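You operate a simulated robot arm through the tools that you are given. There is no shell and no other tool. Be economical: measure what you need, move in short steps, check, and stop when the job is done.

You run a simulated robot arm. Do the job below in one go: nothing can be reset, and whatever is moved stays where it is left.

JOB
Put the drip tray from the top of the koluvent drum on the third shelf from the bottom of the wall rack. Take the big bung and leave it in the catch tray. Take the soak pad on the top of the dark low table and put it away on the hose table top. Take the green wiping pad and put it on the top of the rusty table. Fetch the orange cup from the top of the rusty table and set it on top of the beige small box on the top of the dark low table. Turn the speed knob to 60 rpm. Put the sample jar on the top of the front bench away on the top of the rusty table. The order is free. Set down upright: cup, sample jar.

The check looks at the end state, three seconds after you hand in, the way a careful person would. Anything else that was tipped, shoved, dropped, spilled or broken makes it a failure.

ROBOT AND FRAMES
A 6-joint arm with a fingered hand on a trunk, on a base that drives. Base frame: it is fixed to the floor where the robot stands at the start and does not move with it; the origin is under the middle of the robot, x ahead of it, y to its left, z up; the surface under the hand at the start is at about z = 0.8. Lengths are in m, angles in rad, forces in N, time in s.
With the tool pointing down near the work surface it reaches from about 0.24 to 0.56 m from the robot's upright axis, wherever it stands. Its first joint turns from -2.897 to 2.897 rad. Places, roughly: big bung (10x10x8 cm) [0.6, 0.2, 0.8]; catch tray (37x22x11 cm) [4.6, -2.4, 0.7]; cup [2.25, 2.25, 0.75]; drip tray (8x10x3 cm) [0.5, 0.1, 0.8]; green wiping pad (10x7x5 cm) [1.3, 1.9, 0.5]; hose table top [4.5, -2.5, 0.7]; sample jar [0.5, 4, 0.75]; small box [0.75, 1.5, 0.5]; soak pad (11x7x4 cm) [0.5, 1.4, 0.5]; speed knob [3, 2.7, 1.1]; third shelf of the wall rack [-1.2, 0.9, 1.4]; top of the rusty table [2.2, 2.1, 0.8]. Payload 3.1 kg.
Tool frame: the origin (TCP) lies between the finger pads and is the grasp point; the fingertips stand 0.022 m ahead of it; z points along the fingers, y is the line along which they close. The gripper opens to 0.132 m. The gripper's body begins 0.06 m behind the TCP. The gripper is a hand of 4 fingers: y runs from the thumb to the fingers, the wrist lies at [0, 0, -0.218] in the tool frame, and closing takes about 1.5 s.
Orientation is told as [roll, pitch, yaw] about the base's x, y, z axes, in that order, counted from this pose: with the fingers straight down and closing along the base's y, the tool's x points along the base's -x, its y along +y and its z along -z.

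CONTROLS
- The arm moves only by the tool send_rows. Its argument "targets" is a list of rows, each an object of numbers (a shift or turn left out is 0, a gripper value left out holds the last): "tx", "ty", "tz": the shift along the base's x, y, z in m; "wx", "wy", "wz": the turn, a rotation vector about the base's x, y, z in rad; "fingers": the gripper command, from -1 (fully open) to 1 (shut), values between in proportion. In form: [{"tx": .., "ty": .., "tz": .., "wx": .., "wy": .., "wz": .., "fingers": ..}, ...]. A call has 1 to 12 rows; each row shifts and turns the commanded pose from where the row before left it. Each row takes 0.2 s and may step no farther than 0.05 m and 0.15 rad from the row before; otherwise, or with a gripper value out of range, the whole call is refused. A pose out of reach is approached as far as the arm can. The call stops where the force on the tool passes 40 N (or 10 N more than at its start, if that is more) or the arm is blocked; 0.2 s more then pass. Each finger travels about 0.153 m/s and halts on what it meets, pressing with about 30 N; the grip force reading is that of the motor and also rises with nothing between the fingers. The clock runs only during rows and for 0.2 s after the last one: add rows that do not move to give the fingers time. The reply holds the time, the measured pose of the TCP, the force on the tool along the base axes, the opening and the grip force, in the units named above and with some noise, with the torque about the TCP (base axes, N m) and any sound that the robot's microphone picked up.
- Cameras (640 x 400 px; columns grow to the right, rows downward): "scene" is now at [0.0145, 0.1436, 1.5887]; the picture's right is [-0.07, -1.00, 0.00], its down [-0.80, 0.05, -0.60] and it looks along [0.60, -0.04, -0.80] (base axes); focal length 286 px, centre (320, 200). "wrist" rides on the gripper at [0.053, -0.053, -0.084] in the tool frame; the picture's right is [0.71, 0.71, 0.00], its down [-0.53, 0.53, -0.67] and it looks along [-0.47, 0.47, 0.74] (tool axes); focal length 247 px, centre (320, 200). There is no depth. A picture from a camera that has moved, and an enlarged one, comes with that camera's place and axes in the base frame and with its lens.
- capture(camera): a new picture of that camera. No time passes.
- slide_trunk(by): slides the trunk up (or, below 0, down) by that many m; the arm and the scene camera ride with it, the base frame stays. It gives what a move gives, with no picture.
- drive_base(legs): drives the robot by 1 to 6 legs, each [ahead, left, turn to the left] in m, m and rad, along the robot's own axes; the way and the turn of a leg run together, so that a leg with both is an arc; at most 1.5 m and 3.142 rad a leg. The arm and the cameras ride along, it lands a little off, and it stops where it bumps. It gives what a move gives.
- hand_shape(shape): the hand has 4 fingers and takes this shape, open, in about a second: jaw (thumb against the fingers, like two jaws); tri (thumb and two fingers); tip (a fingertip pinch); poke (one finger out to press); point (the index stretched); flat (the hand flat); cup (the hand cupped); fist (a fist). The gripper value then closes the fingers along that shape, each until it touches; the sizes above hold for jaw. It gives what a move gives, with no picture.
- pan_tilt(pan, tilt): turns the head with the scene camera to pan (to the left, within 2.705 rad either way) and tilt (down, from -0.506 to 1.204), counted from straight ahead of the robot. It gives what a move gives.
- zoom(camera, box): a new picture of the part [left, top, right, bottom] of that camera's present view, enlarged. No time passes.
- job_done(): hands the job in; it is judged then, once.

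Go step by step. Nothing tells you exact positions but the pictures and the camera data: compare them with the known pose of the tool, close in by small moves and look again before you grip or let go. The budget is 196 turns and 182 pictures, counting those below and the enlarged ones. Unless the task says otherwise, let go and move clear before handing in.

The tools are called after "Request:" as a command line: name --argument value ..., lists and objects as JSON in quotes. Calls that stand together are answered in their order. send_rows: Moves the arm, as the interface text tells. Its arguments: {"type":"object","properties":{"targets":{"type":"array","items":{"type":"object","properties":{"tx":{"type":"number"},"ty":{"type":"number"},"tz":{"type":"number"},"wx":{"type":"number"},"wy":{"type":"number"},"wz":{"type":"number"},"fingers":{"type":"number"}}}}},"required":["targets"]} The other tools are called the same way: slide_trunk (by) slides the trunk up or down; hand_shape (shape) gives the hand a shape; drive_base (legs) drives the base; pan_tilt (pan, tilt) turns the head that bears the scene camera; capture (camera) takes a picture; zoom (camera, box) takes an enlarged picture of a part of a camera's view; job_done () hands the job in.

At the start:

```text
t: 0.0
eef_pos: [0.3973, -0.0329, 1.089]
tool_rot: [0.0, -0.001, 0.0]
wrist_force: [0.2, 0.0, 0.1]
torque: [0.0, 0.01, 0.01]
opening: 0.1317
grasp_force: 0.1
shape: jaw
trunk travel left (down, up): [-0.275, 0.111]
robot x, y, heading: [0.0006, -0.0011, -0.002]
head pan, tilt: [-0.066, 0.925]
```

scene: 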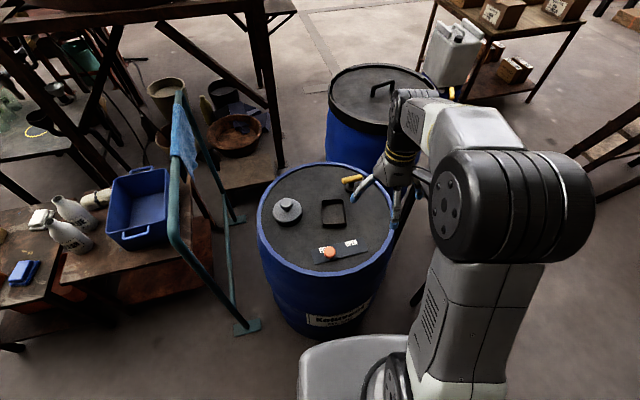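
wrist: 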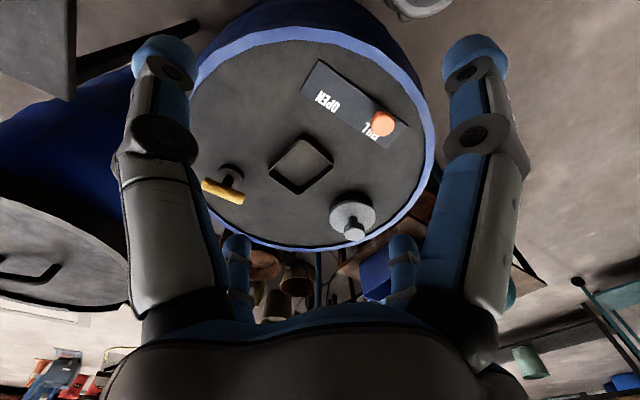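

I see the blue drum ahead with the bung (grey, knobbed), a small square black tray, a valve and a panel. I'll look closer first, and look around.

Request:
zoom --camera "scene" --box '[240, 150, 420, 270]'

Request:
zoom --camera "scene" --box '[0, 60, 260, 320]'

```text
3.33 times, centred on (330, 210) of scene
camera zoom: at [0.0145, 0.1436, 1.5887], right [-0.07, -1.0, 0.0], down [-0.8, 0.05, -0.6], along [0.6, -0.04, -0.8], focal length 952 px, centre (287, 167)
```

zoom: 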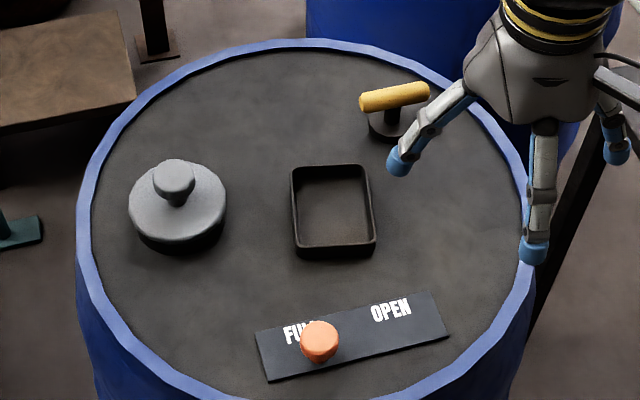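

```text
1.54 times, centred on (130, 190) of scene
camera zoom: at [0.0145, 0.1436, 1.5887], right [-0.07, -1.0, 0.0], down [-0.8, 0.05, -0.6], along [0.6, -0.04, -0.8], focal length 440 px, centre (612, 215)
```

zoom: 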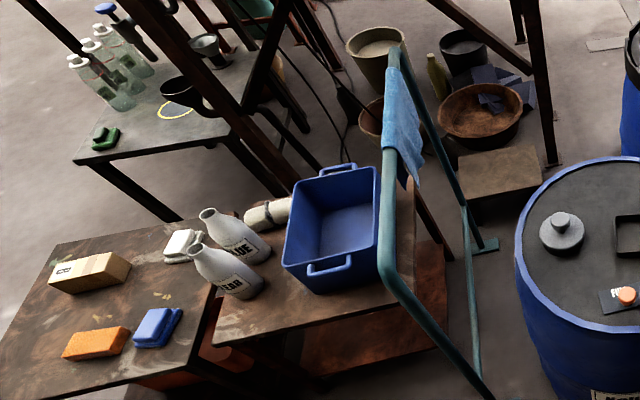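

Next I survey the other places with the head.

Request:
pan_tilt --pan 2.5 --tilt 0.2

Request:
capture --camera "scene"

Request:
pan_tilt --pan 1.2 --tilt 0.5

Request:
capture --camera "scene"

Request:
pan_tilt --pan 0.5 --tilt 0.3

Request:
capture --camera "scene"

Request:
pan_tilt --pan -0.45 --tilt 0.3

Request:
capture --camera "scene"

```text
t: 2.3
eef_pos: [0.3947, -0.034, 1.0898]
tool_rot: [0.001, 0.001, 0.0]
wrist_force: [0.2, 0.0, -0.2]
torque: [0.04, 0.01, 0.01]
opening: 0.1317
grasp_force: 0.1
shape: jaw
trunk travel left (down, up): [-0.275, 0.111]
robot x, y, heading: [-0.0027, -0.0013, -0.003]
head pan, tilt: [2.499, 0.201]
```

```text
177 pictures are left
camera scene: at [-0.134, 0.2043, 1.6522], right [0.6, 0.8, 0.0], down [0.16, -0.12, -0.98], along [-0.78, 0.59, -0.2], focal length 286 px, centre (320, 200)
```

scene: 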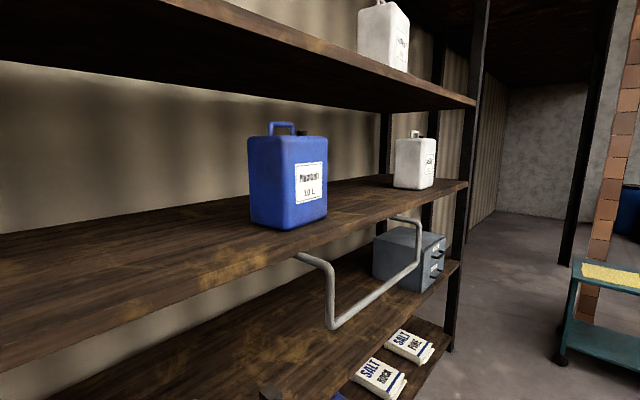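

```text
t: 3.8
eef_pos: [0.396, -0.033, 1.0881]
tool_rot: [-0.002, 0.0, 0.0]
wrist_force: [-1.0, 0.0, -0.4]
torque: [0.03, -0.01, -0.01]
opening: 0.1318
grasp_force: 0.1
shape: jaw
trunk travel left (down, up): [-0.275, 0.111]
robot x, y, heading: [0.0005, -0.0009, -0.0]
head pan, tilt: [1.201, 0.499]
```

```text
176 pictures are left
camera scene: at [-0.0266, 0.2333, 1.6245], right [0.93, -0.36, 0.0], down [-0.17, -0.45, -0.88], along [0.32, 0.82, -0.48], focal length 286 px, centre (320, 200)
```

scene: 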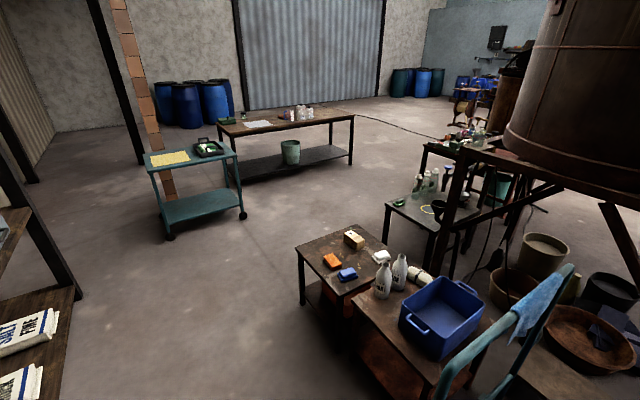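

```text
t: 4.8
eef_pos: [0.3958, -0.0329, 1.0897]
tool_rot: [0.001, -0.001, 0.001]
wrist_force: [0.3, -0.1, 0.2]
torque: [0.01, -0.01, -0.01]
opening: 0.1319
grasp_force: 0.1
shape: jaw
trunk travel left (down, up): [-0.275, 0.111]
robot x, y, heading: [0.0022, -0.0028, 0.001]
head pan, tilt: [0.499, 0.3]
```

```text
175 pictures are left
camera scene: at [0.0225, 0.1933, 1.6428], right [0.48, -0.88, 0.0], down [-0.26, -0.14, -0.96], along [0.84, 0.46, -0.3], focal length 286 px, centre (320, 200)
```

scene: 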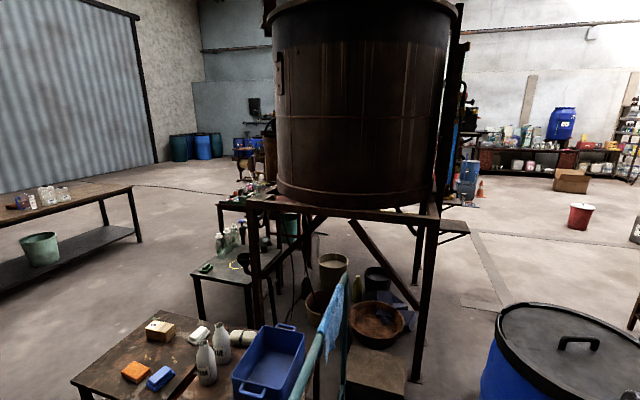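

```text
t: 6.1
eef_pos: [0.3951, -0.0324, 1.0891]
tool_rot: [-0.001, -0.001, -0.001]
wrist_force: [-0.7, 0.2, 0.6]
torque: [0.01, 0.0, 0.03]
opening: 0.1318
grasp_force: 0.2
shape: jaw
trunk travel left (down, up): [-0.275, 0.111]
robot x, y, heading: [0.0037, -0.0019, -0.001]
head pan, tilt: [-0.45, 0.3]
```

```text
174 pictures are left
camera scene: at [0.0247, 0.1079, 1.6429], right [-0.43, -0.9, 0.0], down [-0.27, 0.13, -0.96], along [0.86, -0.42, -0.3], focal length 286 px, centre (320, 200)
```

scene: 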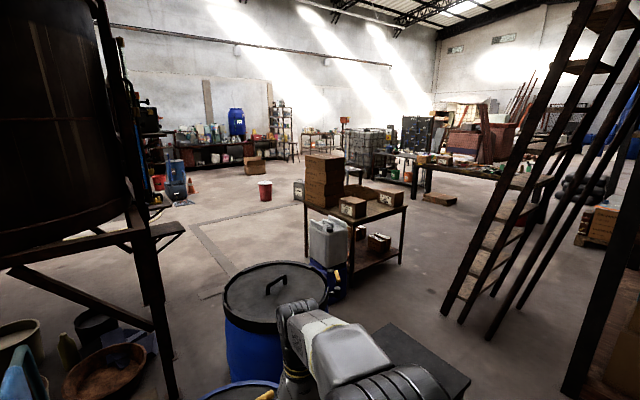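

The hand's four fingers look like a plus pattern. I test closing in free air to see how they move in jaw shape.

Request:
send_rows --targets '[{"fingers": 0.3}, {}, {}, {}, {}]'

Request:
capture --camera "wrist"

Request:
pan_tilt --pan 0.0 --tilt 0.95

Request:
capture --camera "scene"

```text
t: 7.3
eef_pos: [0.3959, -0.0332, 1.0888]
tool_rot: [-0.001, -0.002, -0.001]
wrist_force: [-0.9, 0.0, 0.3]
torque: [0.0, 0.04, -0.01]
opening: 0.0466
grasp_force: 0.1
shape: jaw
trunk travel left (down, up): [-0.275, 0.111]
robot x, y, heading: [-0.0011, 0.0052, 0.0]
head pan, tilt: [-0.45, 0.3]
```

```text
173 pictures are left
camera wrist: at [0.3421, -0.0863, 1.1731], right [-0.71, 0.71, 0.0], down [0.53, 0.53, 0.67], along [0.47, 0.47, -0.74], focal length 247 px, centre (320, 200)
```

wrist: 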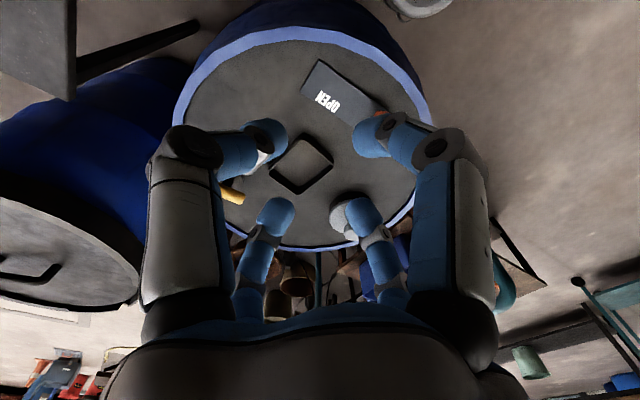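

```text
t: 8.3
eef_pos: [0.3959, -0.0336, 1.0887]
tool_rot: [0.0, 0.002, -0.001]
wrist_force: [-0.2, 0.4, 0.1]
torque: [-0.01, -0.03, 0.02]
opening: 0.0468
grasp_force: 0.1
shape: jaw
trunk travel left (down, up): [-0.275, 0.111]
robot x, y, heading: [0.0008, 0.0019, -0.0]
head pan, tilt: [0.0, 0.949]
```

```text
172 pictures are left
camera scene: at [0.0134, 0.1484, 1.587], right [0.0, -1.0, 0.0], down [-0.81, 0.0, -0.58], along [0.58, 0.0, -0.81], focal length 286 px, centre (320, 200)
```

scene: 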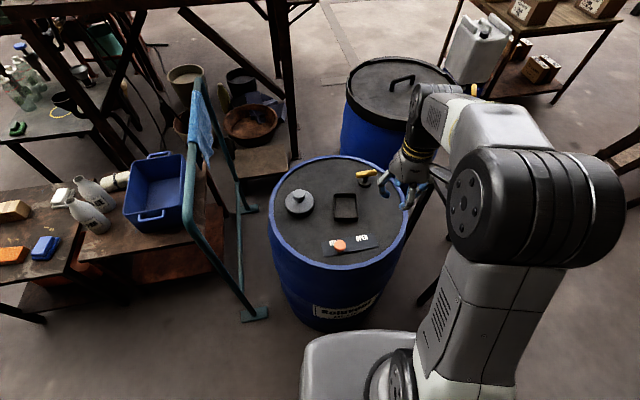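

All four fingers close together. I move over the tray at about (0.542, 0.064) and look.

Request:
send_rows --targets '[{"fingers": -1, "tx": 0.03, "ty": 0.02}, {"tx": 0.03, "ty": 0.02}, {"tx": 0.03, "ty": 0.02}, {"tx": 0.03, "ty": 0.02}, {"tx": 0.026, "ty": 0.017}, {"tz": -0.04}, {"tz": -0.04}, {"tz": -0.04}, {"tz": -0.03}, {}]'

Request:
capture --camera "scene"

Request:
capture --camera "wrist"

```text
t: 10.5
eef_pos: [0.5408, 0.0646, 0.9392]
tool_rot: [0.0, 0.0, 0.001]
wrist_force: [0.2, 0.2, 0.0]
torque: [0.04, 0.02, 0.01]
opening: 0.1318
grasp_force: 0.0
shape: jaw
trunk travel left (down, up): [-0.275, 0.111]
robot x, y, heading: [-0.0, -0.0021, -0.0]
head pan, tilt: [0.0, 0.949]
```

```text
171 pictures are left
camera scene: at [0.0131, 0.1485, 1.587], right [0.0, -1.0, 0.0], down [-0.81, 0.0, -0.58], along [0.58, 0.0, -0.81], focal length 286 px, centre (320, 200)
```

scene: 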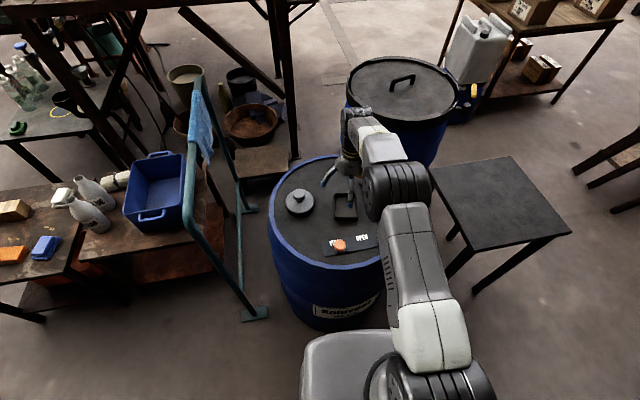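

```text
170 pictures are left
camera wrist: at [0.4886, 0.0107, 1.0229], right [-0.71, 0.71, 0.0], down [0.53, 0.53, 0.67], along [0.47, 0.47, -0.74], focal length 247 px, centre (320, 200)
```

wrist: 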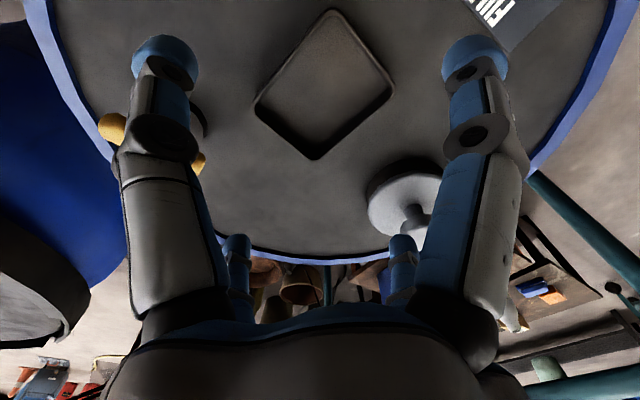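

Request:
send_rows --targets '[{"tx": -0.006, "ty": -0.003, "tz": -0.03}, {"tz": -0.03}, {"tz": -0.03}, {}]'

Request:
capture --camera "wrist"

Request:
zoom --camera "scene" --box '[260, 150, 420, 250]'

```text
t: 11.5
eef_pos: [0.536, 0.0601, 0.8479]
tool_rot: [-0.001, 0.0, 0.0]
wrist_force: [0.0, 0.1, 1.3]
torque: [0.01, 0.0, -0.02]
opening: 0.1319
grasp_force: 0.0
shape: jaw
trunk travel left (down, up): [-0.275, 0.111]
robot x, y, heading: [-0.0013, -0.0001, 0.001]
head pan, tilt: [0.0, 0.949]
```

```text
169 pictures are left
camera wrist: at [0.4814, 0.0073, 0.9318], right [-0.71, 0.71, 0.0], down [0.53, 0.53, 0.67], along [0.47, 0.47, -0.74], focal length 247 px, centre (320, 200)
```

wrist: 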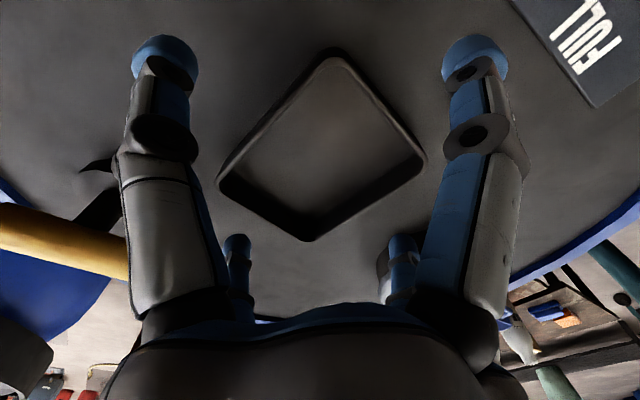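

```text
4.00 times, centred on (340, 200) of scene
camera zoom: at [0.0131, 0.1485, 1.587], right [0.0, -1.0, 0.0], down [-0.81, 0.0, -0.58], along [0.58, 0.0, -0.81], focal length 1143 px, centre (240, 200)
```

zoom: 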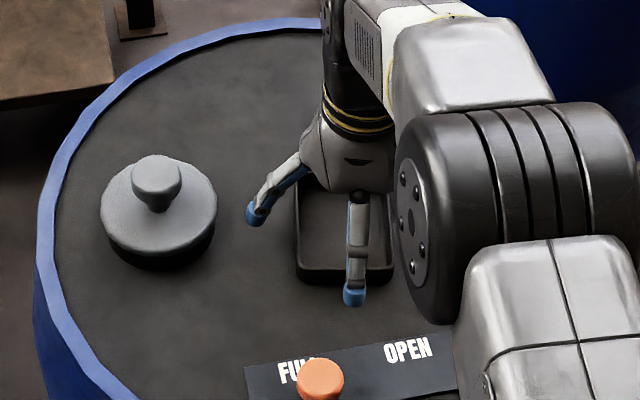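

Tray is centred under the hand. I lower gently and close.

Request:
send_rows --targets '[{"tz": -0.01}, {"tz": -0.008}, {"tz": -0.005}, {}]'

Request:
capture --camera "wrist"

Request:
zoom --camera "scene" --box '[290, 160, 400, 230]'

```text
t: 12.5
eef_pos: [0.536, 0.0607, 0.8251]
tool_rot: [-0.001, -0.002, -0.001]
wrist_force: [0.0, 0.7, 0.2]
torque: [0.03, -0.01, 0.0]
opening: 0.1317
grasp_force: 0.2
shape: jaw
trunk travel left (down, up): [-0.275, 0.111]
robot x, y, heading: [0.0027, -0.0037, -0.0]
head pan, tilt: [0.0, 0.949]
```

```text
167 pictures are left
camera wrist: at [0.4822, 0.0077, 0.9101], right [-0.71, 0.71, 0.0], down [0.53, 0.53, 0.67], along [0.47, 0.47, -0.74], focal length 247 px, centre (320, 200)
```

wrist: 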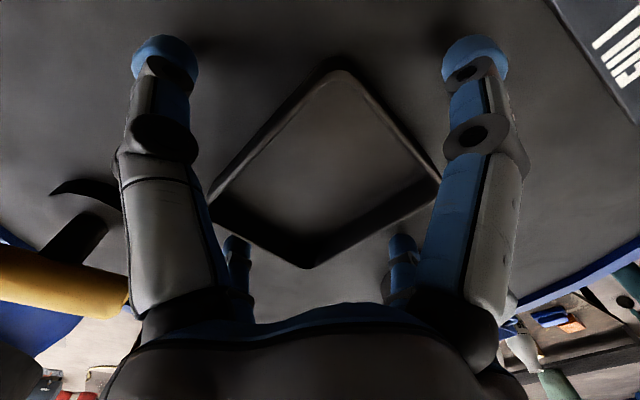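

```text
5.71 times, centred on (345, 195) of scene
camera zoom: at [0.0133, 0.1485, 1.587], right [0.0, -1.0, 0.0], down [-0.81, 0.0, -0.58], along [0.58, 0.0, -0.81], focal length 1633 px, centre (177, 229)
```

zoom: 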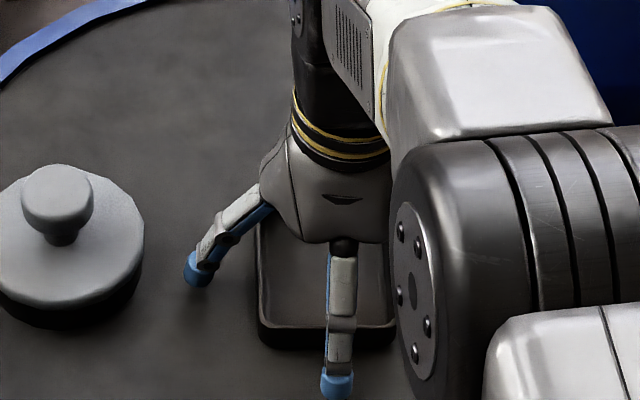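

Request:
send_rows --targets '[{"tz": -0.006}, {"tz": -0.005}, {"tz": -0.004}, {}]'

Request:
capture --camera "wrist"

```text
t: 13.3
eef_pos: [0.5387, 0.0609, 0.8199]
tool_rot: [0.002, -0.015, -0.002]
wrist_force: [-5.8, -0.9, 15.7]
torque: [-0.16, 0.28, -0.03]
opening: 0.1321
grasp_force: 0.1
shape: jaw
trunk travel left (down, up): [-0.275, 0.111]
robot x, y, heading: [0.001, -0.0017, -0.002]
head pan, tilt: [0.0, 0.949]
stopped in row 3: the force on the tool passed its limit at 46 N (the readings are from after the stop); the commanded pose is now the measured one
```

```text
165 pictures are left
camera wrist: at [0.4838, 0.0079, 0.9025], right [-0.71, 0.71, -0.01], down [0.52, 0.53, 0.68], along [0.48, 0.47, -0.74], focal length 247 px, centre (320, 200)
```

wrist: 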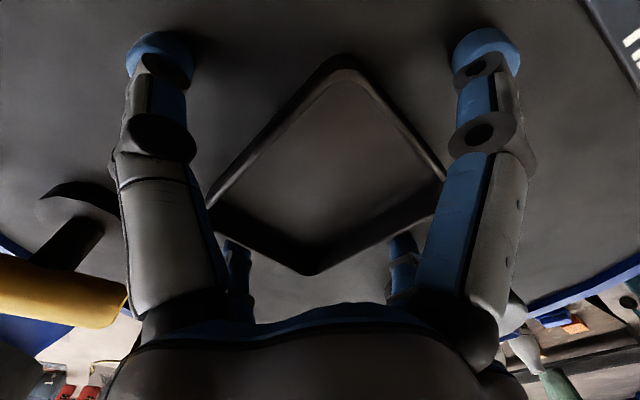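

Touched the drum top at TCP 0.82. I back up a bit, level, and close.

Request:
send_rows --targets '[{"tz": 0.004, "wy": 0.014, "tx": -0.003}, {"fingers": 1}, {}, {}, {}, {}, {}, {}, {}]'

Request:
capture --camera "wrist"

```text
t: 15.3
eef_pos: [0.5354, 0.0631, 0.8208]
tool_rot: [0.002, 0.0, 0.0]
wrist_force: [2.5, 2.2, 25.9]
torque: [0.32, -0.06, -0.1]
opening: 0.0779
grasp_force: 30.1
shape: jaw
trunk travel left (down, up): [-0.275, 0.111]
robot x, y, heading: [-0.0044, -0.0032, -0.0]
head pan, tilt: [0.0, 0.949]
```

```text
164 pictures are left
camera wrist: at [0.4816, 0.0083, 0.9065], right [-0.71, 0.71, 0.0], down [0.53, 0.52, 0.67], along [0.47, 0.47, -0.74], focal length 247 px, centre (320, 200)
```

wrist: 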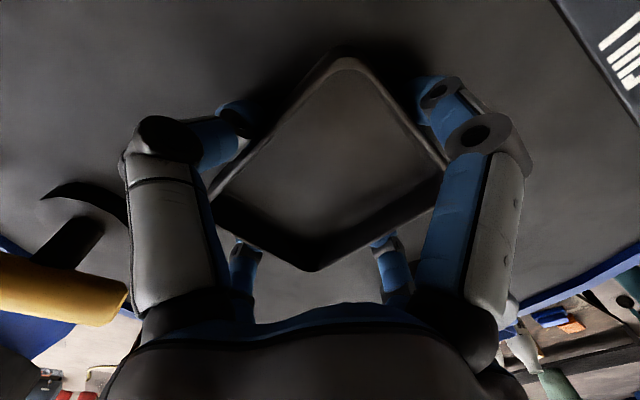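

Gripped at 0.078 m. Lift.

Request:
send_rows --targets '[{"tz": 0.02}, {"tz": 0.04}, {"tz": 0.05}, {"tz": 0.05}, {"tz": 0.05}, {}]'

Request:
capture --camera "wrist"

```text
t: 16.7
eef_pos: [0.5351, 0.0592, 1.0317]
tool_rot: [0.001, 0.004, 0.001]
wrist_force: [0.4, 0.1, -0.6]
torque: [-0.01, -0.02, 0.01]
opening: 0.078
grasp_force: 29.8
shape: jaw
trunk travel left (down, up): [-0.275, 0.111]
robot x, y, heading: [-0.0005, 0.0018, 0.001]
head pan, tilt: [0.0, 0.949]
```

```text
163 pictures are left
camera wrist: at [0.4821, 0.0063, 1.116], right [-0.71, 0.71, 0.0], down [0.53, 0.53, 0.67], along [0.47, 0.47, -0.74], focal length 247 px, centre (320, 200)
```

wrist: 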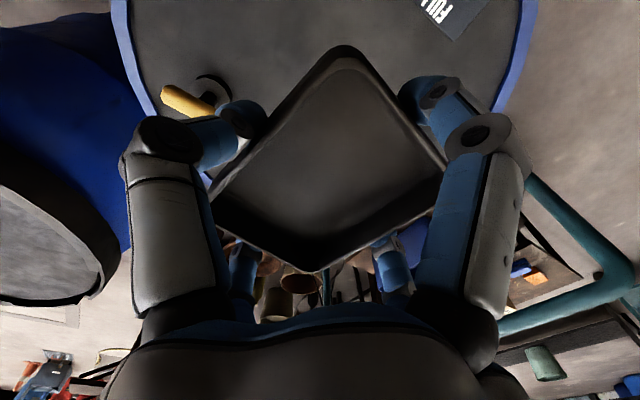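

Now retract and raise, then turn the base toward the rack.

Request:
send_rows --targets '[{"tx": -0.035, "ty": -0.01, "tz": 0.03}, {"tx": -0.035, "ty": -0.01, "tz": 0.03}, {"tx": -0.035, "ty": -0.01, "tz": 0.03}, {"tx": -0.035, "ty": -0.01, "tz": 0.03}, {"tx": -0.035, "ty": -0.01, "tz": 0.03}, {"tz": 0.03}, {}]'

Request:
drive_base --legs '[[0, 0, 2.6]]'

Request:
pan_tilt --pan 0.1 --tilt 0.35

Request:
capture --camera "scene"

```text
t: 18.3
eef_pos: [0.3568, 0.0115, 1.2107]
tool_rot: [0.001, 0.003, 0.0]
wrist_force: [-0.2, 0.3, -1.4]
torque: [-0.03, 0.01, 0.0]
opening: 0.0776
grasp_force: 29.7
shape: jaw
trunk travel left (down, up): [-0.275, 0.111]
robot x, y, heading: [-0.0029, 0.0015, 0.003]
head pan, tilt: [0.0, 0.949]
```

```text
t: 24.9
eef_pos: [-0.3135, 0.1721, 1.2108]
tool_rot: [0.003, 0.004, 2.607]
wrist_force: [-0.2, -0.4, -0.3]
torque: [0.02, 0.01, 0.01]
opening: 0.0775
grasp_force: 30.1
shape: jaw
trunk travel left (down, up): [-0.275, 0.111]
robot x, y, heading: [0.0001, 0.0003, 2.606]
head pan, tilt: [0.0, 0.949]
```

```text
t: 25.9
eef_pos: [-0.3138, 0.1723, 1.2101]
tool_rot: [0.003, 0.002, 2.61]
wrist_force: [-0.5, -0.1, -0.6]
torque: [-0.04, -0.02, 0.03]
opening: 0.0777
grasp_force: 29.5
shape: jaw
trunk travel left (down, up): [-0.275, 0.111]
robot x, y, heading: [-0.0009, -0.003, 2.605]
head pan, tilt: [0.099, 0.351]
```

```text
162 pictures are left
camera scene: at [-0.1075, -0.1174, 1.6381], right [0.42, 0.91, 0.0], down [0.31, -0.14, -0.94], along [-0.85, 0.4, -0.34], focal length 286 px, centre (320, 200)
```

scene: 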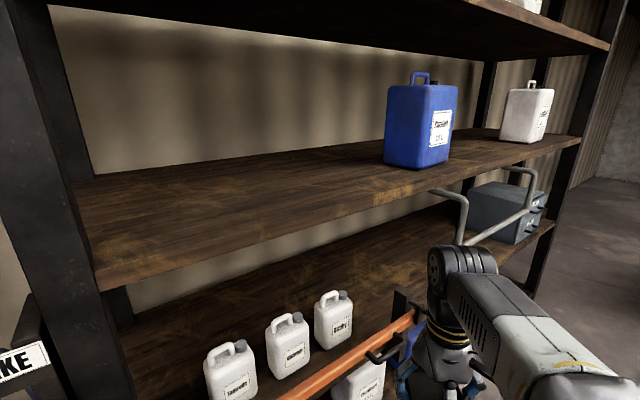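

Request:
pan_tilt --pan 0.35 --tilt 0.9

Request:
capture --camera "scene"

Request:
pan_tilt --pan -0.4 --tilt 0.6

Request:
capture --camera "scene"

```text
t: 26.8
eef_pos: [-0.3134, 0.1718, 1.2105]
tool_rot: [0.001, 0.003, 2.609]
wrist_force: [0.0, -0.5, 0.3]
torque: [-0.04, -0.01, 0.04]
opening: 0.0778
grasp_force: 29.8
shape: jaw
trunk travel left (down, up): [-0.275, 0.111]
robot x, y, heading: [0.0021, -0.0015, 2.605]
head pan, tilt: [0.351, 0.901]
```

```text
161 pictures are left
camera scene: at [-0.0973, -0.1428, 1.5907], right [0.18, 0.98, 0.0], down [0.77, -0.14, -0.62], along [-0.61, 0.11, -0.78], focal length 286 px, centre (320, 200)
```

scene: 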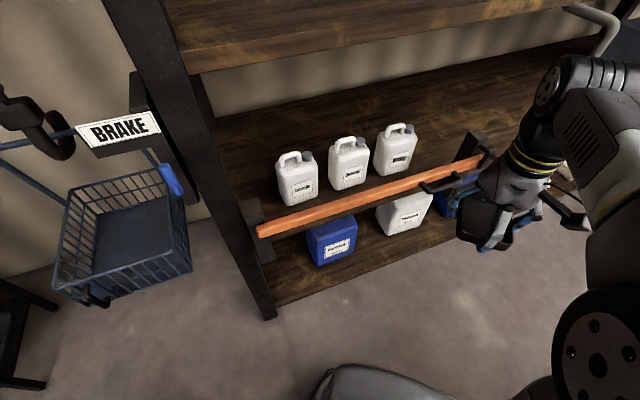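

```text
t: 27.9
eef_pos: [-0.3128, 0.1727, 1.2103]
tool_rot: [0.002, 0.004, 2.606]
wrist_force: [-1.0, -0.6, 0.3]
torque: [0.03, -0.03, -0.01]
opening: 0.0774
grasp_force: 29.7
shape: jaw
trunk travel left (down, up): [-0.275, 0.111]
robot x, y, heading: [0.0022, -0.001, 2.605]
head pan, tilt: [-0.4, 0.6]
```

```text
160 pictures are left
camera scene: at [-0.0757, -0.0857, 1.6153], right [0.8, 0.6, 0.0], down [0.34, -0.45, -0.82], along [-0.49, 0.66, -0.57], focal length 286 px, centre (320, 200)
```

scene: 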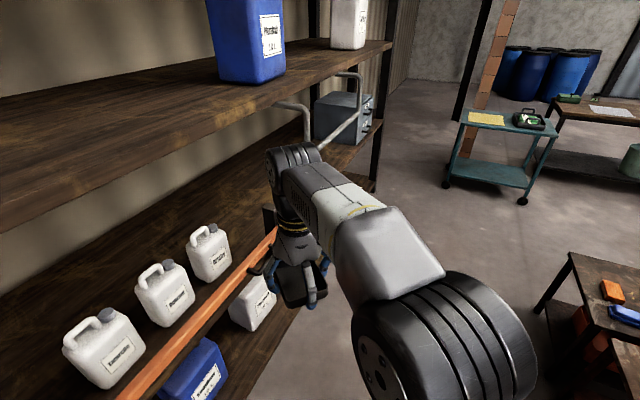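

Third shelf = the one with the blue jug (z≈1.4, front edge slanting ~11°). I raise the trunk and arm here to check reach.

Request:
slide_trunk --by 0.105

Request:
send_rows --targets '[{"tz": 0.04}, {"tz": 0.04}, {"tz": 0.04}, {"tz": 0.04}, {"tz": 0.02}, {}]'

Request:
pan_tilt --pan 0.0 --tilt 0.4

Request:
capture --camera "scene"

```text
t: 29.3
eef_pos: [-0.314, 0.1712, 1.3166]
tool_rot: [0.002, 0.004, 2.606]
wrist_force: [0.0, -0.5, -0.5]
torque: [0.0, 0.01, 0.02]
opening: 0.0775
grasp_force: 29.8
shape: jaw
trunk travel left (down, up): [-0.38, 0.006]
robot x, y, heading: [0.0018, -0.0007, 2.606]
head pan, tilt: [-0.4, 0.6]
```

```text
t: 30.7
eef_pos: [-0.3035, 0.1657, 1.4412]
tool_rot: [0.001, 0.001, 2.607]
wrist_force: [0.2, -0.2, -1.0]
torque: [-0.02, -0.02, -0.02]
opening: 0.0774
grasp_force: 30.2
shape: jaw
out of reach, approached as far as the arm can: row 4, 5
trunk travel left (down, up): [-0.38, 0.006]
robot x, y, heading: [0.0029, 0.0008, 2.609]
head pan, tilt: [-0.4, 0.6]
```

```text
t: 31.6
eef_pos: [-0.303, 0.1654, 1.4426]
tool_rot: [0.001, 0.002, 2.608]
wrist_force: [0.1, 0.3, -0.9]
torque: [0.02, -0.04, -0.02]
opening: 0.0774
grasp_force: 29.4
shape: jaw
trunk travel left (down, up): [-0.38, 0.006]
robot x, y, heading: [-0.0005, 0.0017, 2.608]
head pan, tilt: [0.0, 0.4]
```

```text
159 pictures are left
camera scene: at [-0.1027, -0.1094, 1.739], right [0.51, 0.86, 0.0], down [0.34, -0.2, -0.92], along [-0.79, 0.47, -0.39], focal length 286 px, centre (320, 200)
```

scene: 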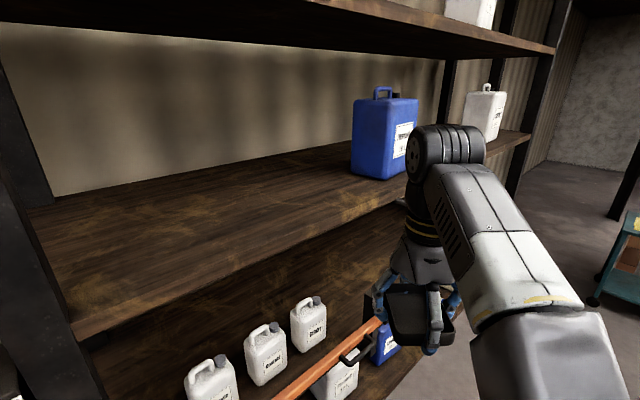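

With the tool straight down the arm tops out about shelf height, so I'll tilt the tray hand forward. First move parallel to the rack at a safe distance.

Request:
drive_base --legs '[[0.246, -0.18, 0], [0, 0, 0.735]]'

Request:
send_rows --targets '[{"tx": 0, "ty": 0, "tz": -0.02}, {}]'

Request:
capture --camera "scene"

```text
t: 35.6
eef_pos: [-0.4494, 0.1944, 1.4426]
tool_rot: [0.001, 0.003, -2.928]
wrist_force: [0.8, 0.1, -1.2]
torque: [0.0, -0.01, 0.0]
opening: 0.0777
grasp_force: 30.4
shape: jaw
trunk travel left (down, up): [-0.38, 0.006]
robot x, y, heading: [-0.1157, 0.276, -2.93]
head pan, tilt: [0.0, 0.4]
```

```text
t: 36.2
eef_pos: [-0.4491, 0.1951, 1.4238]
tool_rot: [0.004, 0.002, -2.928]
wrist_force: [-0.3, -0.3, -0.2]
torque: [-0.02, 0.03, 0.02]
opening: 0.0774
grasp_force: 30.3
shape: jaw
trunk travel left (down, up): [-0.38, 0.006]
robot x, y, heading: [-0.1162, 0.2802, -2.932]
head pan, tilt: [0.0, 0.4]
```

```text
158 pictures are left
camera scene: at [-0.1151, 0.1281, 1.739], right [-0.21, 0.98, 0.0], down [0.38, 0.08, -0.92], along [-0.9, -0.2, -0.39], focal length 286 px, centre (320, 200)
```

scene: 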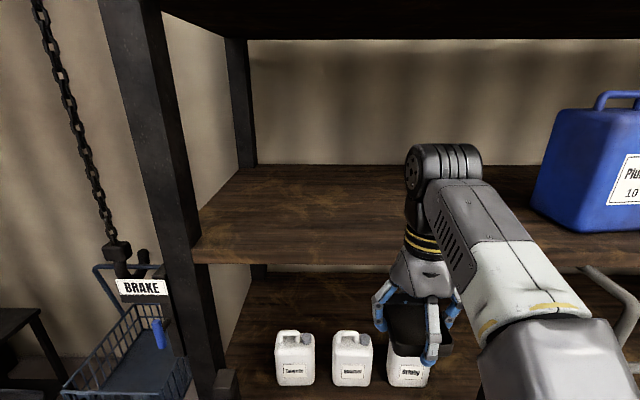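

The shelf edge is parallel to me now. I tilt the hand forward about 50° while raising it.

Request:
send_rows --targets '[{"wx": -0.0305, "wy": 0.142, "tz": 0.018, "tx": -0.0195, "ty": -0.0042}, {"wx": -0.0305, "wy": 0.142, "tz": 0.018, "tx": -0.0195, "ty": -0.0042}, {"wx": -0.0305, "wy": 0.142, "tz": 0.02, "tx": -0.0195, "ty": -0.0042}, {"wx": -0.0305, "wy": 0.142, "tz": 0.02, "tx": -0.0195, "ty": -0.0042}, {"wx": -0.0305, "wy": 0.142, "tz": 0.02, "tx": -0.0195, "ty": -0.0042}, {"wx": -0.0305, "wy": 0.142, "tz": 0.02, "tx": -0.0195, "ty": -0.0042}, {}]'

Request:
capture --camera "scene"

Request:
capture --camera "wrist"

```text
t: 37.8
eef_pos: [-0.5651, 0.1706, 1.5386]
tool_rot: [-0.001, -0.874, -2.929]
wrist_force: [-0.3, -0.5, 0.2]
torque: [-0.02, -0.01, -0.02]
opening: 0.0776
grasp_force: 29.7
shape: jaw
trunk travel left (down, up): [-0.38, 0.006]
robot x, y, heading: [-0.1151, 0.2778, -2.93]
head pan, tilt: [0.0, 0.4]
```

```text
157 pictures are left
camera scene: at [-0.1149, 0.1282, 1.739], right [-0.21, 0.98, 0.0], down [0.38, 0.08, -0.92], along [-0.9, -0.2, -0.39], focal length 286 px, centre (320, 200)
```

scene: 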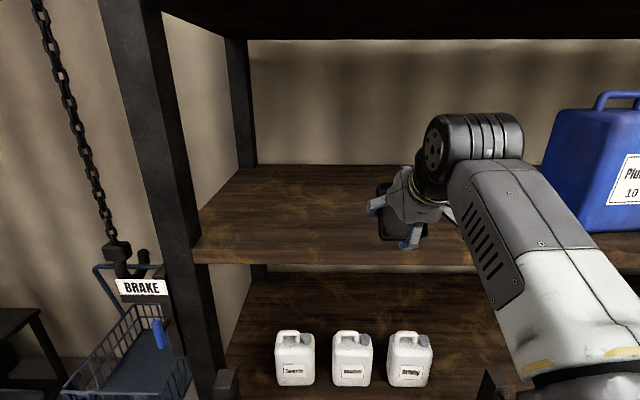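

```text
156 pictures are left
camera wrist: at [-0.4813, 0.244, 1.5518], right [0.59, -0.59, -0.54], down [0.28, -0.48, 0.83], along [-0.75, -0.65, -0.12], focal length 247 px, centre (320, 200)
```

wrist: 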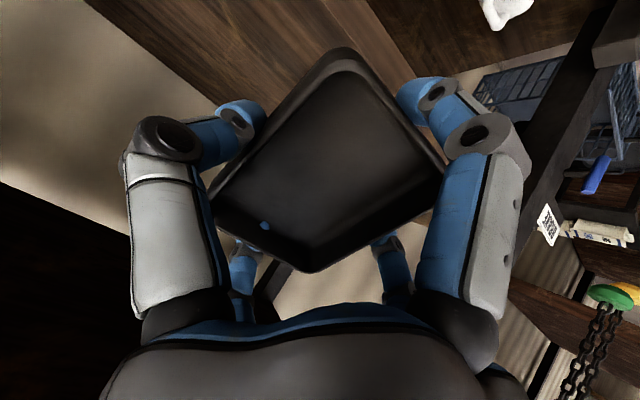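

Request:
drive_base --legs '[[0.17, 0, 0]]'

Request:
capture --camera "scene"

```text
t: 39.3
eef_pos: [-0.7337, 0.1356, 1.5377]
tool_rot: [0.0, -0.87, -2.93]
wrist_force: [-0.2, -0.3, -0.7]
torque: [-0.02, -0.02, -0.01]
opening: 0.0773
grasp_force: 29.8
shape: jaw
trunk travel left (down, up): [-0.38, 0.006]
robot x, y, heading: [-0.2832, 0.2416, -2.93]
head pan, tilt: [0.0, 0.4]
```

```text
155 pictures are left
camera scene: at [-0.2827, 0.092, 1.739], right [-0.21, 0.98, 0.0], down [0.38, 0.08, -0.92], along [-0.9, -0.19, -0.39], focal length 286 px, centre (320, 200)
```

scene: 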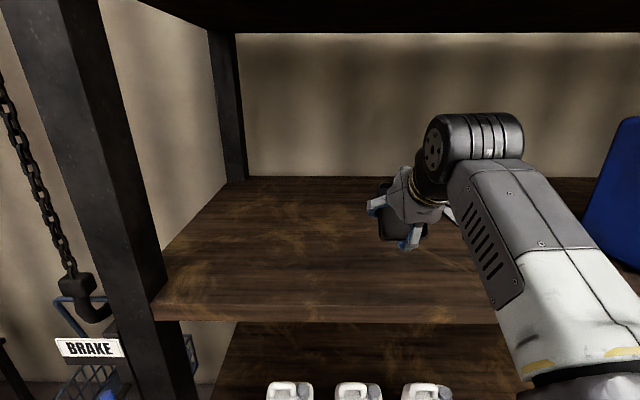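

Shelf top ≈1.405; tray is ~7 cm inside. I go 3 cm deeper and lower toward contact.

Request:
send_rows --targets '[{"tx": -0.0293, "ty": -0.0063}, {"tz": -0.03}, {"tz": -0.02}, {"tz": -0.01}, {}]'

Request:
zoom --camera "scene" --box '[340, 160, 460, 260]'

```text
t: 40.5
eef_pos: [-0.7624, 0.1302, 1.479]
tool_rot: [0.0, -0.871, -2.927]
wrist_force: [-0.5, -0.8, -0.5]
torque: [-0.03, 0.03, 0.0]
opening: 0.0774
grasp_force: 30.5
shape: jaw
trunk travel left (down, up): [-0.38, 0.006]
robot x, y, heading: [-0.2833, 0.2432, -2.929]
head pan, tilt: [0.0, 0.4]
```

```text
4.00 times, centred on (400, 210) of scene
camera zoom: at [-0.2822, 0.0921, 1.739], right [-0.21, 0.98, 0.0], down [0.38, 0.08, -0.92], along [-0.9, -0.19, -0.39], focal length 1143 px, centre (0, 160)
```

zoom: 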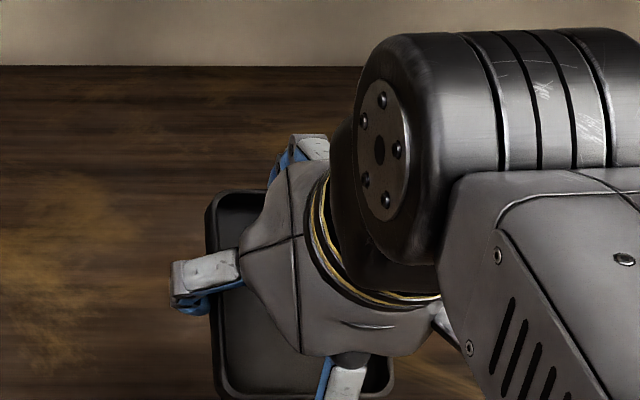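

Request:
send_rows --targets '[{"wx": 0.0265, "wy": -0.122}, {"wx": 0.0265, "wy": -0.122}, {}]'

Request:
send_rows --targets '[{"tz": -0.006}, {"tz": -0.006}, {"tz": -0.005}, {"tz": -0.005}, {"tz": -0.005}, {"tz": -0.005}]'

Request:
capture --camera "wrist"

Request:
zoom --camera "scene" --box '[340, 160, 460, 260]'

```text
t: 41.3
eef_pos: [-0.7619, 0.1295, 1.4782]
tool_rot: [0.001, -0.622, -2.928]
wrist_force: [0.4, 0.2, -0.7]
torque: [-0.04, 0.03, 0.0]
opening: 0.0772
grasp_force: 30.5
shape: jaw
trunk travel left (down, up): [-0.38, 0.006]
robot x, y, heading: [-0.2797, 0.2413, -2.93]
head pan, tilt: [0.0, 0.4]
```

```text
t: 42.7
eef_pos: [-0.7624, 0.1303, 1.4474]
tool_rot: [-0.001, -0.621, -2.929]
wrist_force: [-0.1, -0.4, -1.0]
torque: [0.02, 0.0, 0.02]
opening: 0.0772
grasp_force: 30.0
shape: jaw
trunk travel left (down, up): [-0.38, 0.006]
robot x, y, heading: [-0.2806, 0.2431, -2.929]
head pan, tilt: [0.0, 0.4]
```

```text
153 pictures are left
camera wrist: at [-0.6842, 0.2011, 1.4841], right [0.71, -0.57, -0.41], down [0.07, -0.52, 0.85], along [-0.7, -0.63, -0.33], focal length 247 px, centre (320, 200)
```

wrist: 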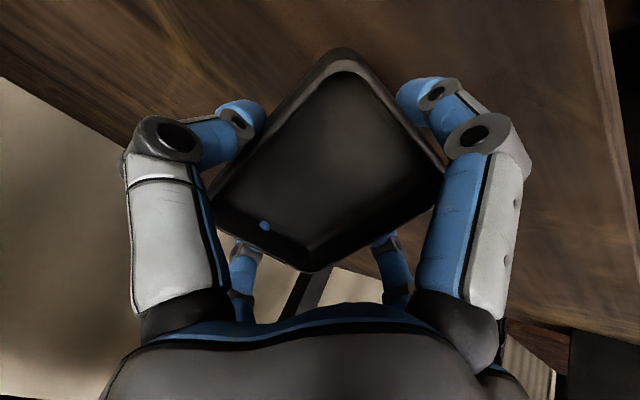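

```text
4.00 times, centred on (400, 210) of scene
camera zoom: at [-0.2825, 0.092, 1.739], right [-0.21, 0.98, 0.0], down [0.38, 0.08, -0.92], along [-0.9, -0.19, -0.39], focal length 1143 px, centre (0, 160)
```

zoom: 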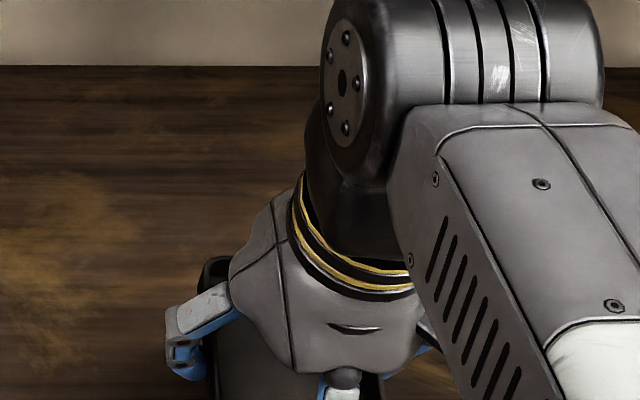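

Request:
send_rows --targets '[{"wx": 0.0212, "wy": -0.098}, {"wx": 0.0212, "wy": -0.098}, {}]'

Request:
send_rows --targets '[{"tz": -0.004}, {"tz": -0.004}, {"tz": -0.003}, {"tz": -0.003}, {"tz": -0.003}]'

```text
t: 43.5
eef_pos: [-0.7611, 0.1296, 1.445]
tool_rot: [0.001, -0.421, -2.927]
wrist_force: [0.1, 0.0, -1.0]
torque: [0.0, -0.02, 0.01]
opening: 0.077
grasp_force: 30.5
shape: jaw
trunk travel left (down, up): [-0.38, 0.006]
robot x, y, heading: [-0.2831, 0.2434, -2.928]
head pan, tilt: [0.0, 0.4]
```

```text
t: 44.7
eef_pos: [-0.7624, 0.1292, 1.4287]
tool_rot: [-0.001, -0.423, -2.929]
wrist_force: [-0.4, 0.2, -0.7]
torque: [0.02, 0.0, -0.01]
opening: 0.0771
grasp_force: 29.9
shape: jaw
trunk travel left (down, up): [-0.38, 0.006]
robot x, y, heading: [-0.2818, 0.241, -2.923]
head pan, tilt: [0.0, 0.4]
```

Still no contact, and reach is fine. I reduce the tilt further, then lower.

Request:
send_rows --targets '[{"wx": 0.0212, "wy": -0.098}, {"wx": 0.0212, "wy": -0.098}, {}]'

Request:
send_rows --targets '[{"tz": -0.004}, {"tz": -0.003}, {"tz": -0.003}, {"tz": -0.003}, {"tz": -0.003}]'

Request:
capture --camera "scene"

```text
t: 45.5
eef_pos: [-0.7387, 0.1347, 1.4159]
tool_rot: [-0.001, -0.221, -2.929]
wrist_force: [0.2, 0.2, -0.8]
torque: [0.01, 0.01, 0.01]
opening: 0.0771
grasp_force: 29.5
shape: jaw
out of reach, approached as far as the arm can: row 1, 2
trunk travel left (down, up): [-0.38, 0.006]
robot x, y, heading: [-0.2851, 0.2435, -2.926]
head pan, tilt: [0.0, 0.4]
```

```text
t: 46.3
eef_pos: [-0.7397, 0.1349, 1.4107]
tool_rot: [0.001, -0.238, -2.929]
wrist_force: [-2.5, -0.2, 24.7]
torque: [0.26, -1.06, 0.02]
opening: 0.0759
grasp_force: 30.2
shape: jaw
trunk travel left (down, up): [-0.38, 0.006]
robot x, y, heading: [-0.2779, 0.2423, -2.923]
head pan, tilt: [0.0, 0.4]
stopped in row 4: the force on the tool passed its limit at 42 N (the readings are from after the stop); the commanded pose is now the measured one
```

```text
151 pictures are left
camera scene: at [-0.2812, 0.0923, 1.739], right [-0.21, 0.98, 0.0], down [0.38, 0.08, -0.92], along [-0.9, -0.19, -0.39], focal length 286 px, centre (320, 200)
```

scene: 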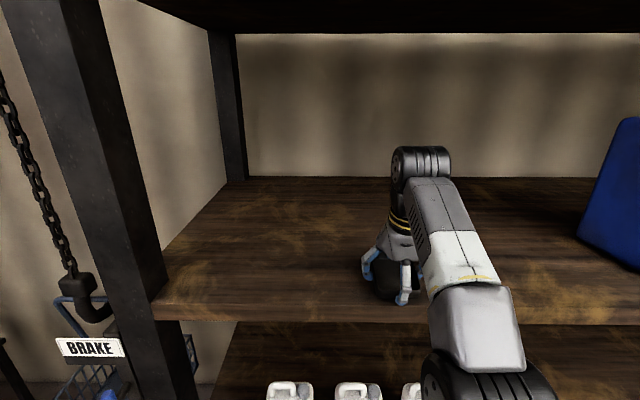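

Contact, but the tray is close to the shelf edge; I lift slightly, drive 4 cm nearer and set down again.

Request:
send_rows --targets '[{"tz": 0.012, "wx": -0.0212, "wy": 0.098}, {}]'

Request:
drive_base --legs '[[0.045, 0, 0]]'

Request:
capture --camera "scene"

```text
t: 46.9
eef_pos: [-0.7426, 0.1355, 1.42]
tool_rot: [-0.001, -0.329, -2.93]
wrist_force: [0.7, 0.1, -0.8]
torque: [-0.04, -0.01, 0.03]
opening: 0.0766
grasp_force: 30.5
shape: jaw
trunk travel left (down, up): [-0.38, 0.006]
robot x, y, heading: [-0.2842, 0.2414, -2.929]
head pan, tilt: [0.0, 0.4]
```

```text
t: 47.8
eef_pos: [-0.7841, 0.1266, 1.4201]
tool_rot: [0.0, -0.331, -2.928]
wrist_force: [0.1, 0.3, -0.2]
torque: [0.01, -0.02, 0.0]
opening: 0.0765
grasp_force: 30.4
shape: jaw
trunk travel left (down, up): [-0.38, 0.006]
robot x, y, heading: [-0.3252, 0.2334, -2.933]
head pan, tilt: [0.0, 0.4]
```

```text
150 pictures are left
camera scene: at [-0.326, 0.0826, 1.739], right [-0.21, 0.98, 0.0], down [0.38, 0.08, -0.92], along [-0.9, -0.19, -0.39], focal length 286 px, centre (320, 200)
```

scene: 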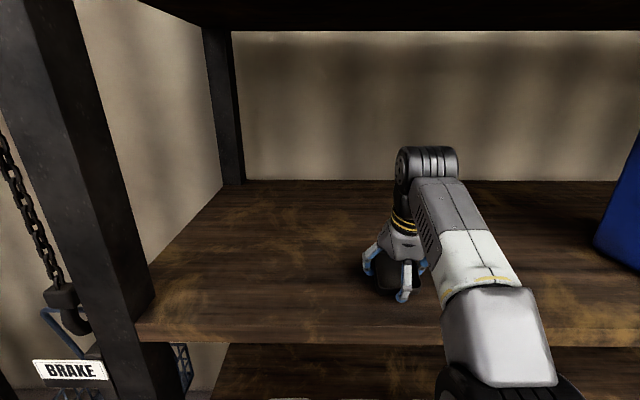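

Request:
send_rows --targets '[{"tz": -0.003, "wx": 0.0106, "wy": -0.049}, {"tz": -0.003, "wx": 0.0106, "wy": -0.049}, {"tz": -0.004}, {"tz": -0.003}, {"tz": -0.003, "wx": 0.0106, "wy": -0.049}, {"tz": -0.003, "wx": 0.0106, "wy": -0.049}, {"tz": -0.003}]'

```text
t: 49.0
eef_pos: [-0.7843, 0.1266, 1.4104]
tool_rot: [0.0, -0.21, -2.929]
wrist_force: [-4.5, -1.6, 21.8]
torque: [0.2, -0.86, -0.06]
opening: 0.076
grasp_force: 30.0
shape: jaw
trunk travel left (down, up): [-0.38, 0.006]
robot x, y, heading: [-0.3223, 0.2318, -2.931]
head pan, tilt: [0.0, 0.4]
stopped in row 5: the force on the tool passed its limit at 42 N (the readings are from after the stop); the commanded pose is now the measured one
```

Request:
send_rows --targets '[{"wx": 0.0085, "wy": -0.04, "tz": -0.002}, {"wx": 0.0085, "wy": -0.04, "tz": -0.003}, {"wx": 0.0085, "wy": -0.04, "tz": -0.003}, {"wx": 0.0085, "wy": -0.04, "tz": -0.003}]'

```text
t: 49.4
eef_pos: [-0.7831, 0.1259, 1.4076]
tool_rot: [0.0, -0.197, -2.929]
wrist_force: [-9.9, -1.6, 24.7]
torque: [0.14, -0.82, 0.0]
opening: 0.0761
grasp_force: 30.1
shape: jaw
out of reach, approached as far as the arm can: row 1
trunk travel left (down, up): [-0.38, 0.006]
robot x, y, heading: [-0.327, 0.2316, -2.928]
head pan, tilt: [0.0, 0.4]
stopped in row 1: the force on the tool passed its limit at 44 N (the readings are from after the stop); the commanded pose is now the measured one
```

Nearly flat (0.2 rad). Release now.

Request:
send_rows --targets '[{"fingers": -1}, {}, {}, {}, {}]'

Request:
capture --camera "wrist"

```text
t: 49.8
eef_pos: [-0.7779, 0.1287, 1.4145]
tool_rot: [0.001, -0.207, -2.929]
wrist_force: [-1.0, -1.2, 45.3]
torque: [0.38, -1.66, 0.02]
opening: 0.1271
grasp_force: 0.1
shape: jaw
trunk travel left (down, up): [-0.38, 0.006]
robot x, y, heading: [-0.3261, 0.2367, -2.926]
head pan, tilt: [0.0, 0.4]
stopped in row 2: the force on the tool passed its limit at 43 N (the readings are from after the stop); the commanded pose is now the measured one
```

```text
149 pictures are left
camera wrist: at [-0.7217, 0.1948, 1.4857], right [0.83, -0.54, -0.15], down [-0.26, -0.59, 0.76], along [-0.5, -0.59, -0.63], focal length 247 px, centre (320, 200)
```

wrist: 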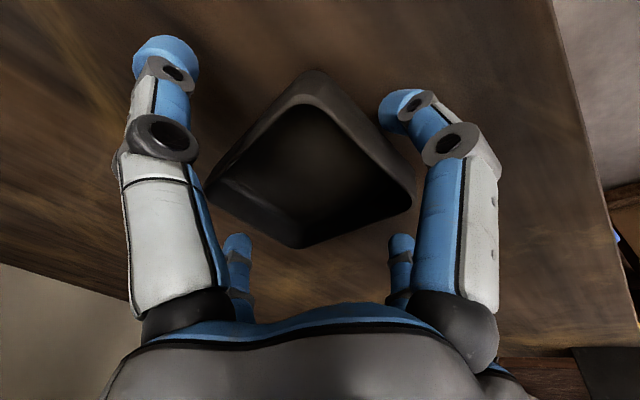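

Request:
send_rows --targets '[{"tz": 0.008}, {"tz": 0.01, "wx": -0.0106, "wy": 0.049, "fingers": -1}, {"tz": 0.012, "wx": -0.0148, "wy": 0.068}, {"tz": 0.012, "wx": -0.0148, "wy": 0.068}, {}]'

Request:
capture --camera "wrist"

Request:
zoom --camera "scene" --box '[320, 200, 480, 340]'

```text
t: 51.0
eef_pos: [-0.7775, 0.1277, 1.4478]
tool_rot: [0.0, -0.383, -2.93]
wrist_force: [0.3, -0.3, -0.2]
torque: [0.01, 0.01, 0.03]
opening: 0.132
grasp_force: 0.2
shape: jaw
out of reach, approached as far as the arm can: row 1
trunk travel left (down, up): [-0.38, 0.006]
robot x, y, heading: [-0.3275, 0.2289, -2.935]
head pan, tilt: [0.0, 0.4]
```

```text
148 pictures are left
camera wrist: at [-0.7103, 0.1972, 1.5056], right [0.79, -0.55, -0.26], down [-0.12, -0.56, 0.82], along [-0.6, -0.61, -0.51], focal length 247 px, centre (320, 200)
```

wrist: 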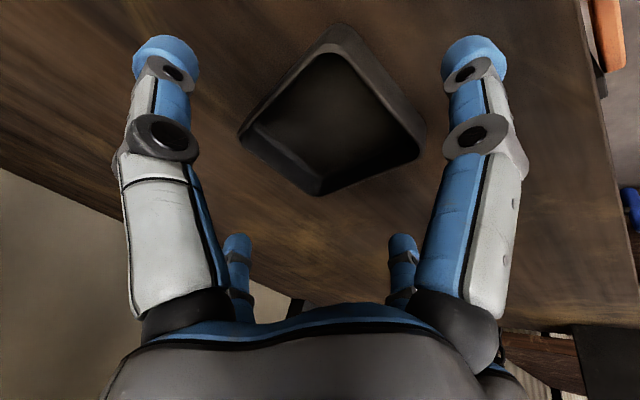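

```text
2.86 times, centred on (400, 270) of scene
camera zoom: at [-0.3266, 0.0825, 1.739], right [-0.21, 0.98, 0.0], down [0.38, 0.08, -0.92], along [-0.9, -0.19, -0.39], focal length 816 px, centre (91, 0)
```

zoom: 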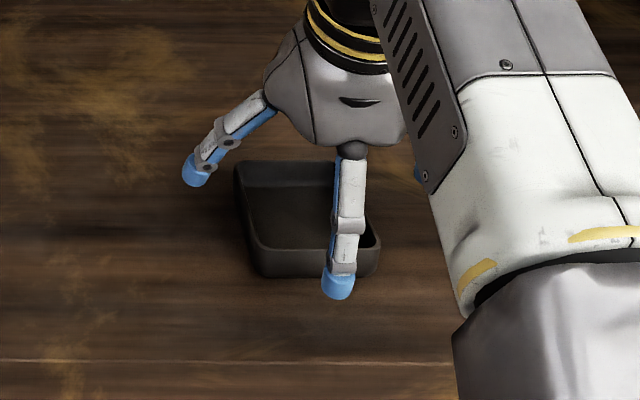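

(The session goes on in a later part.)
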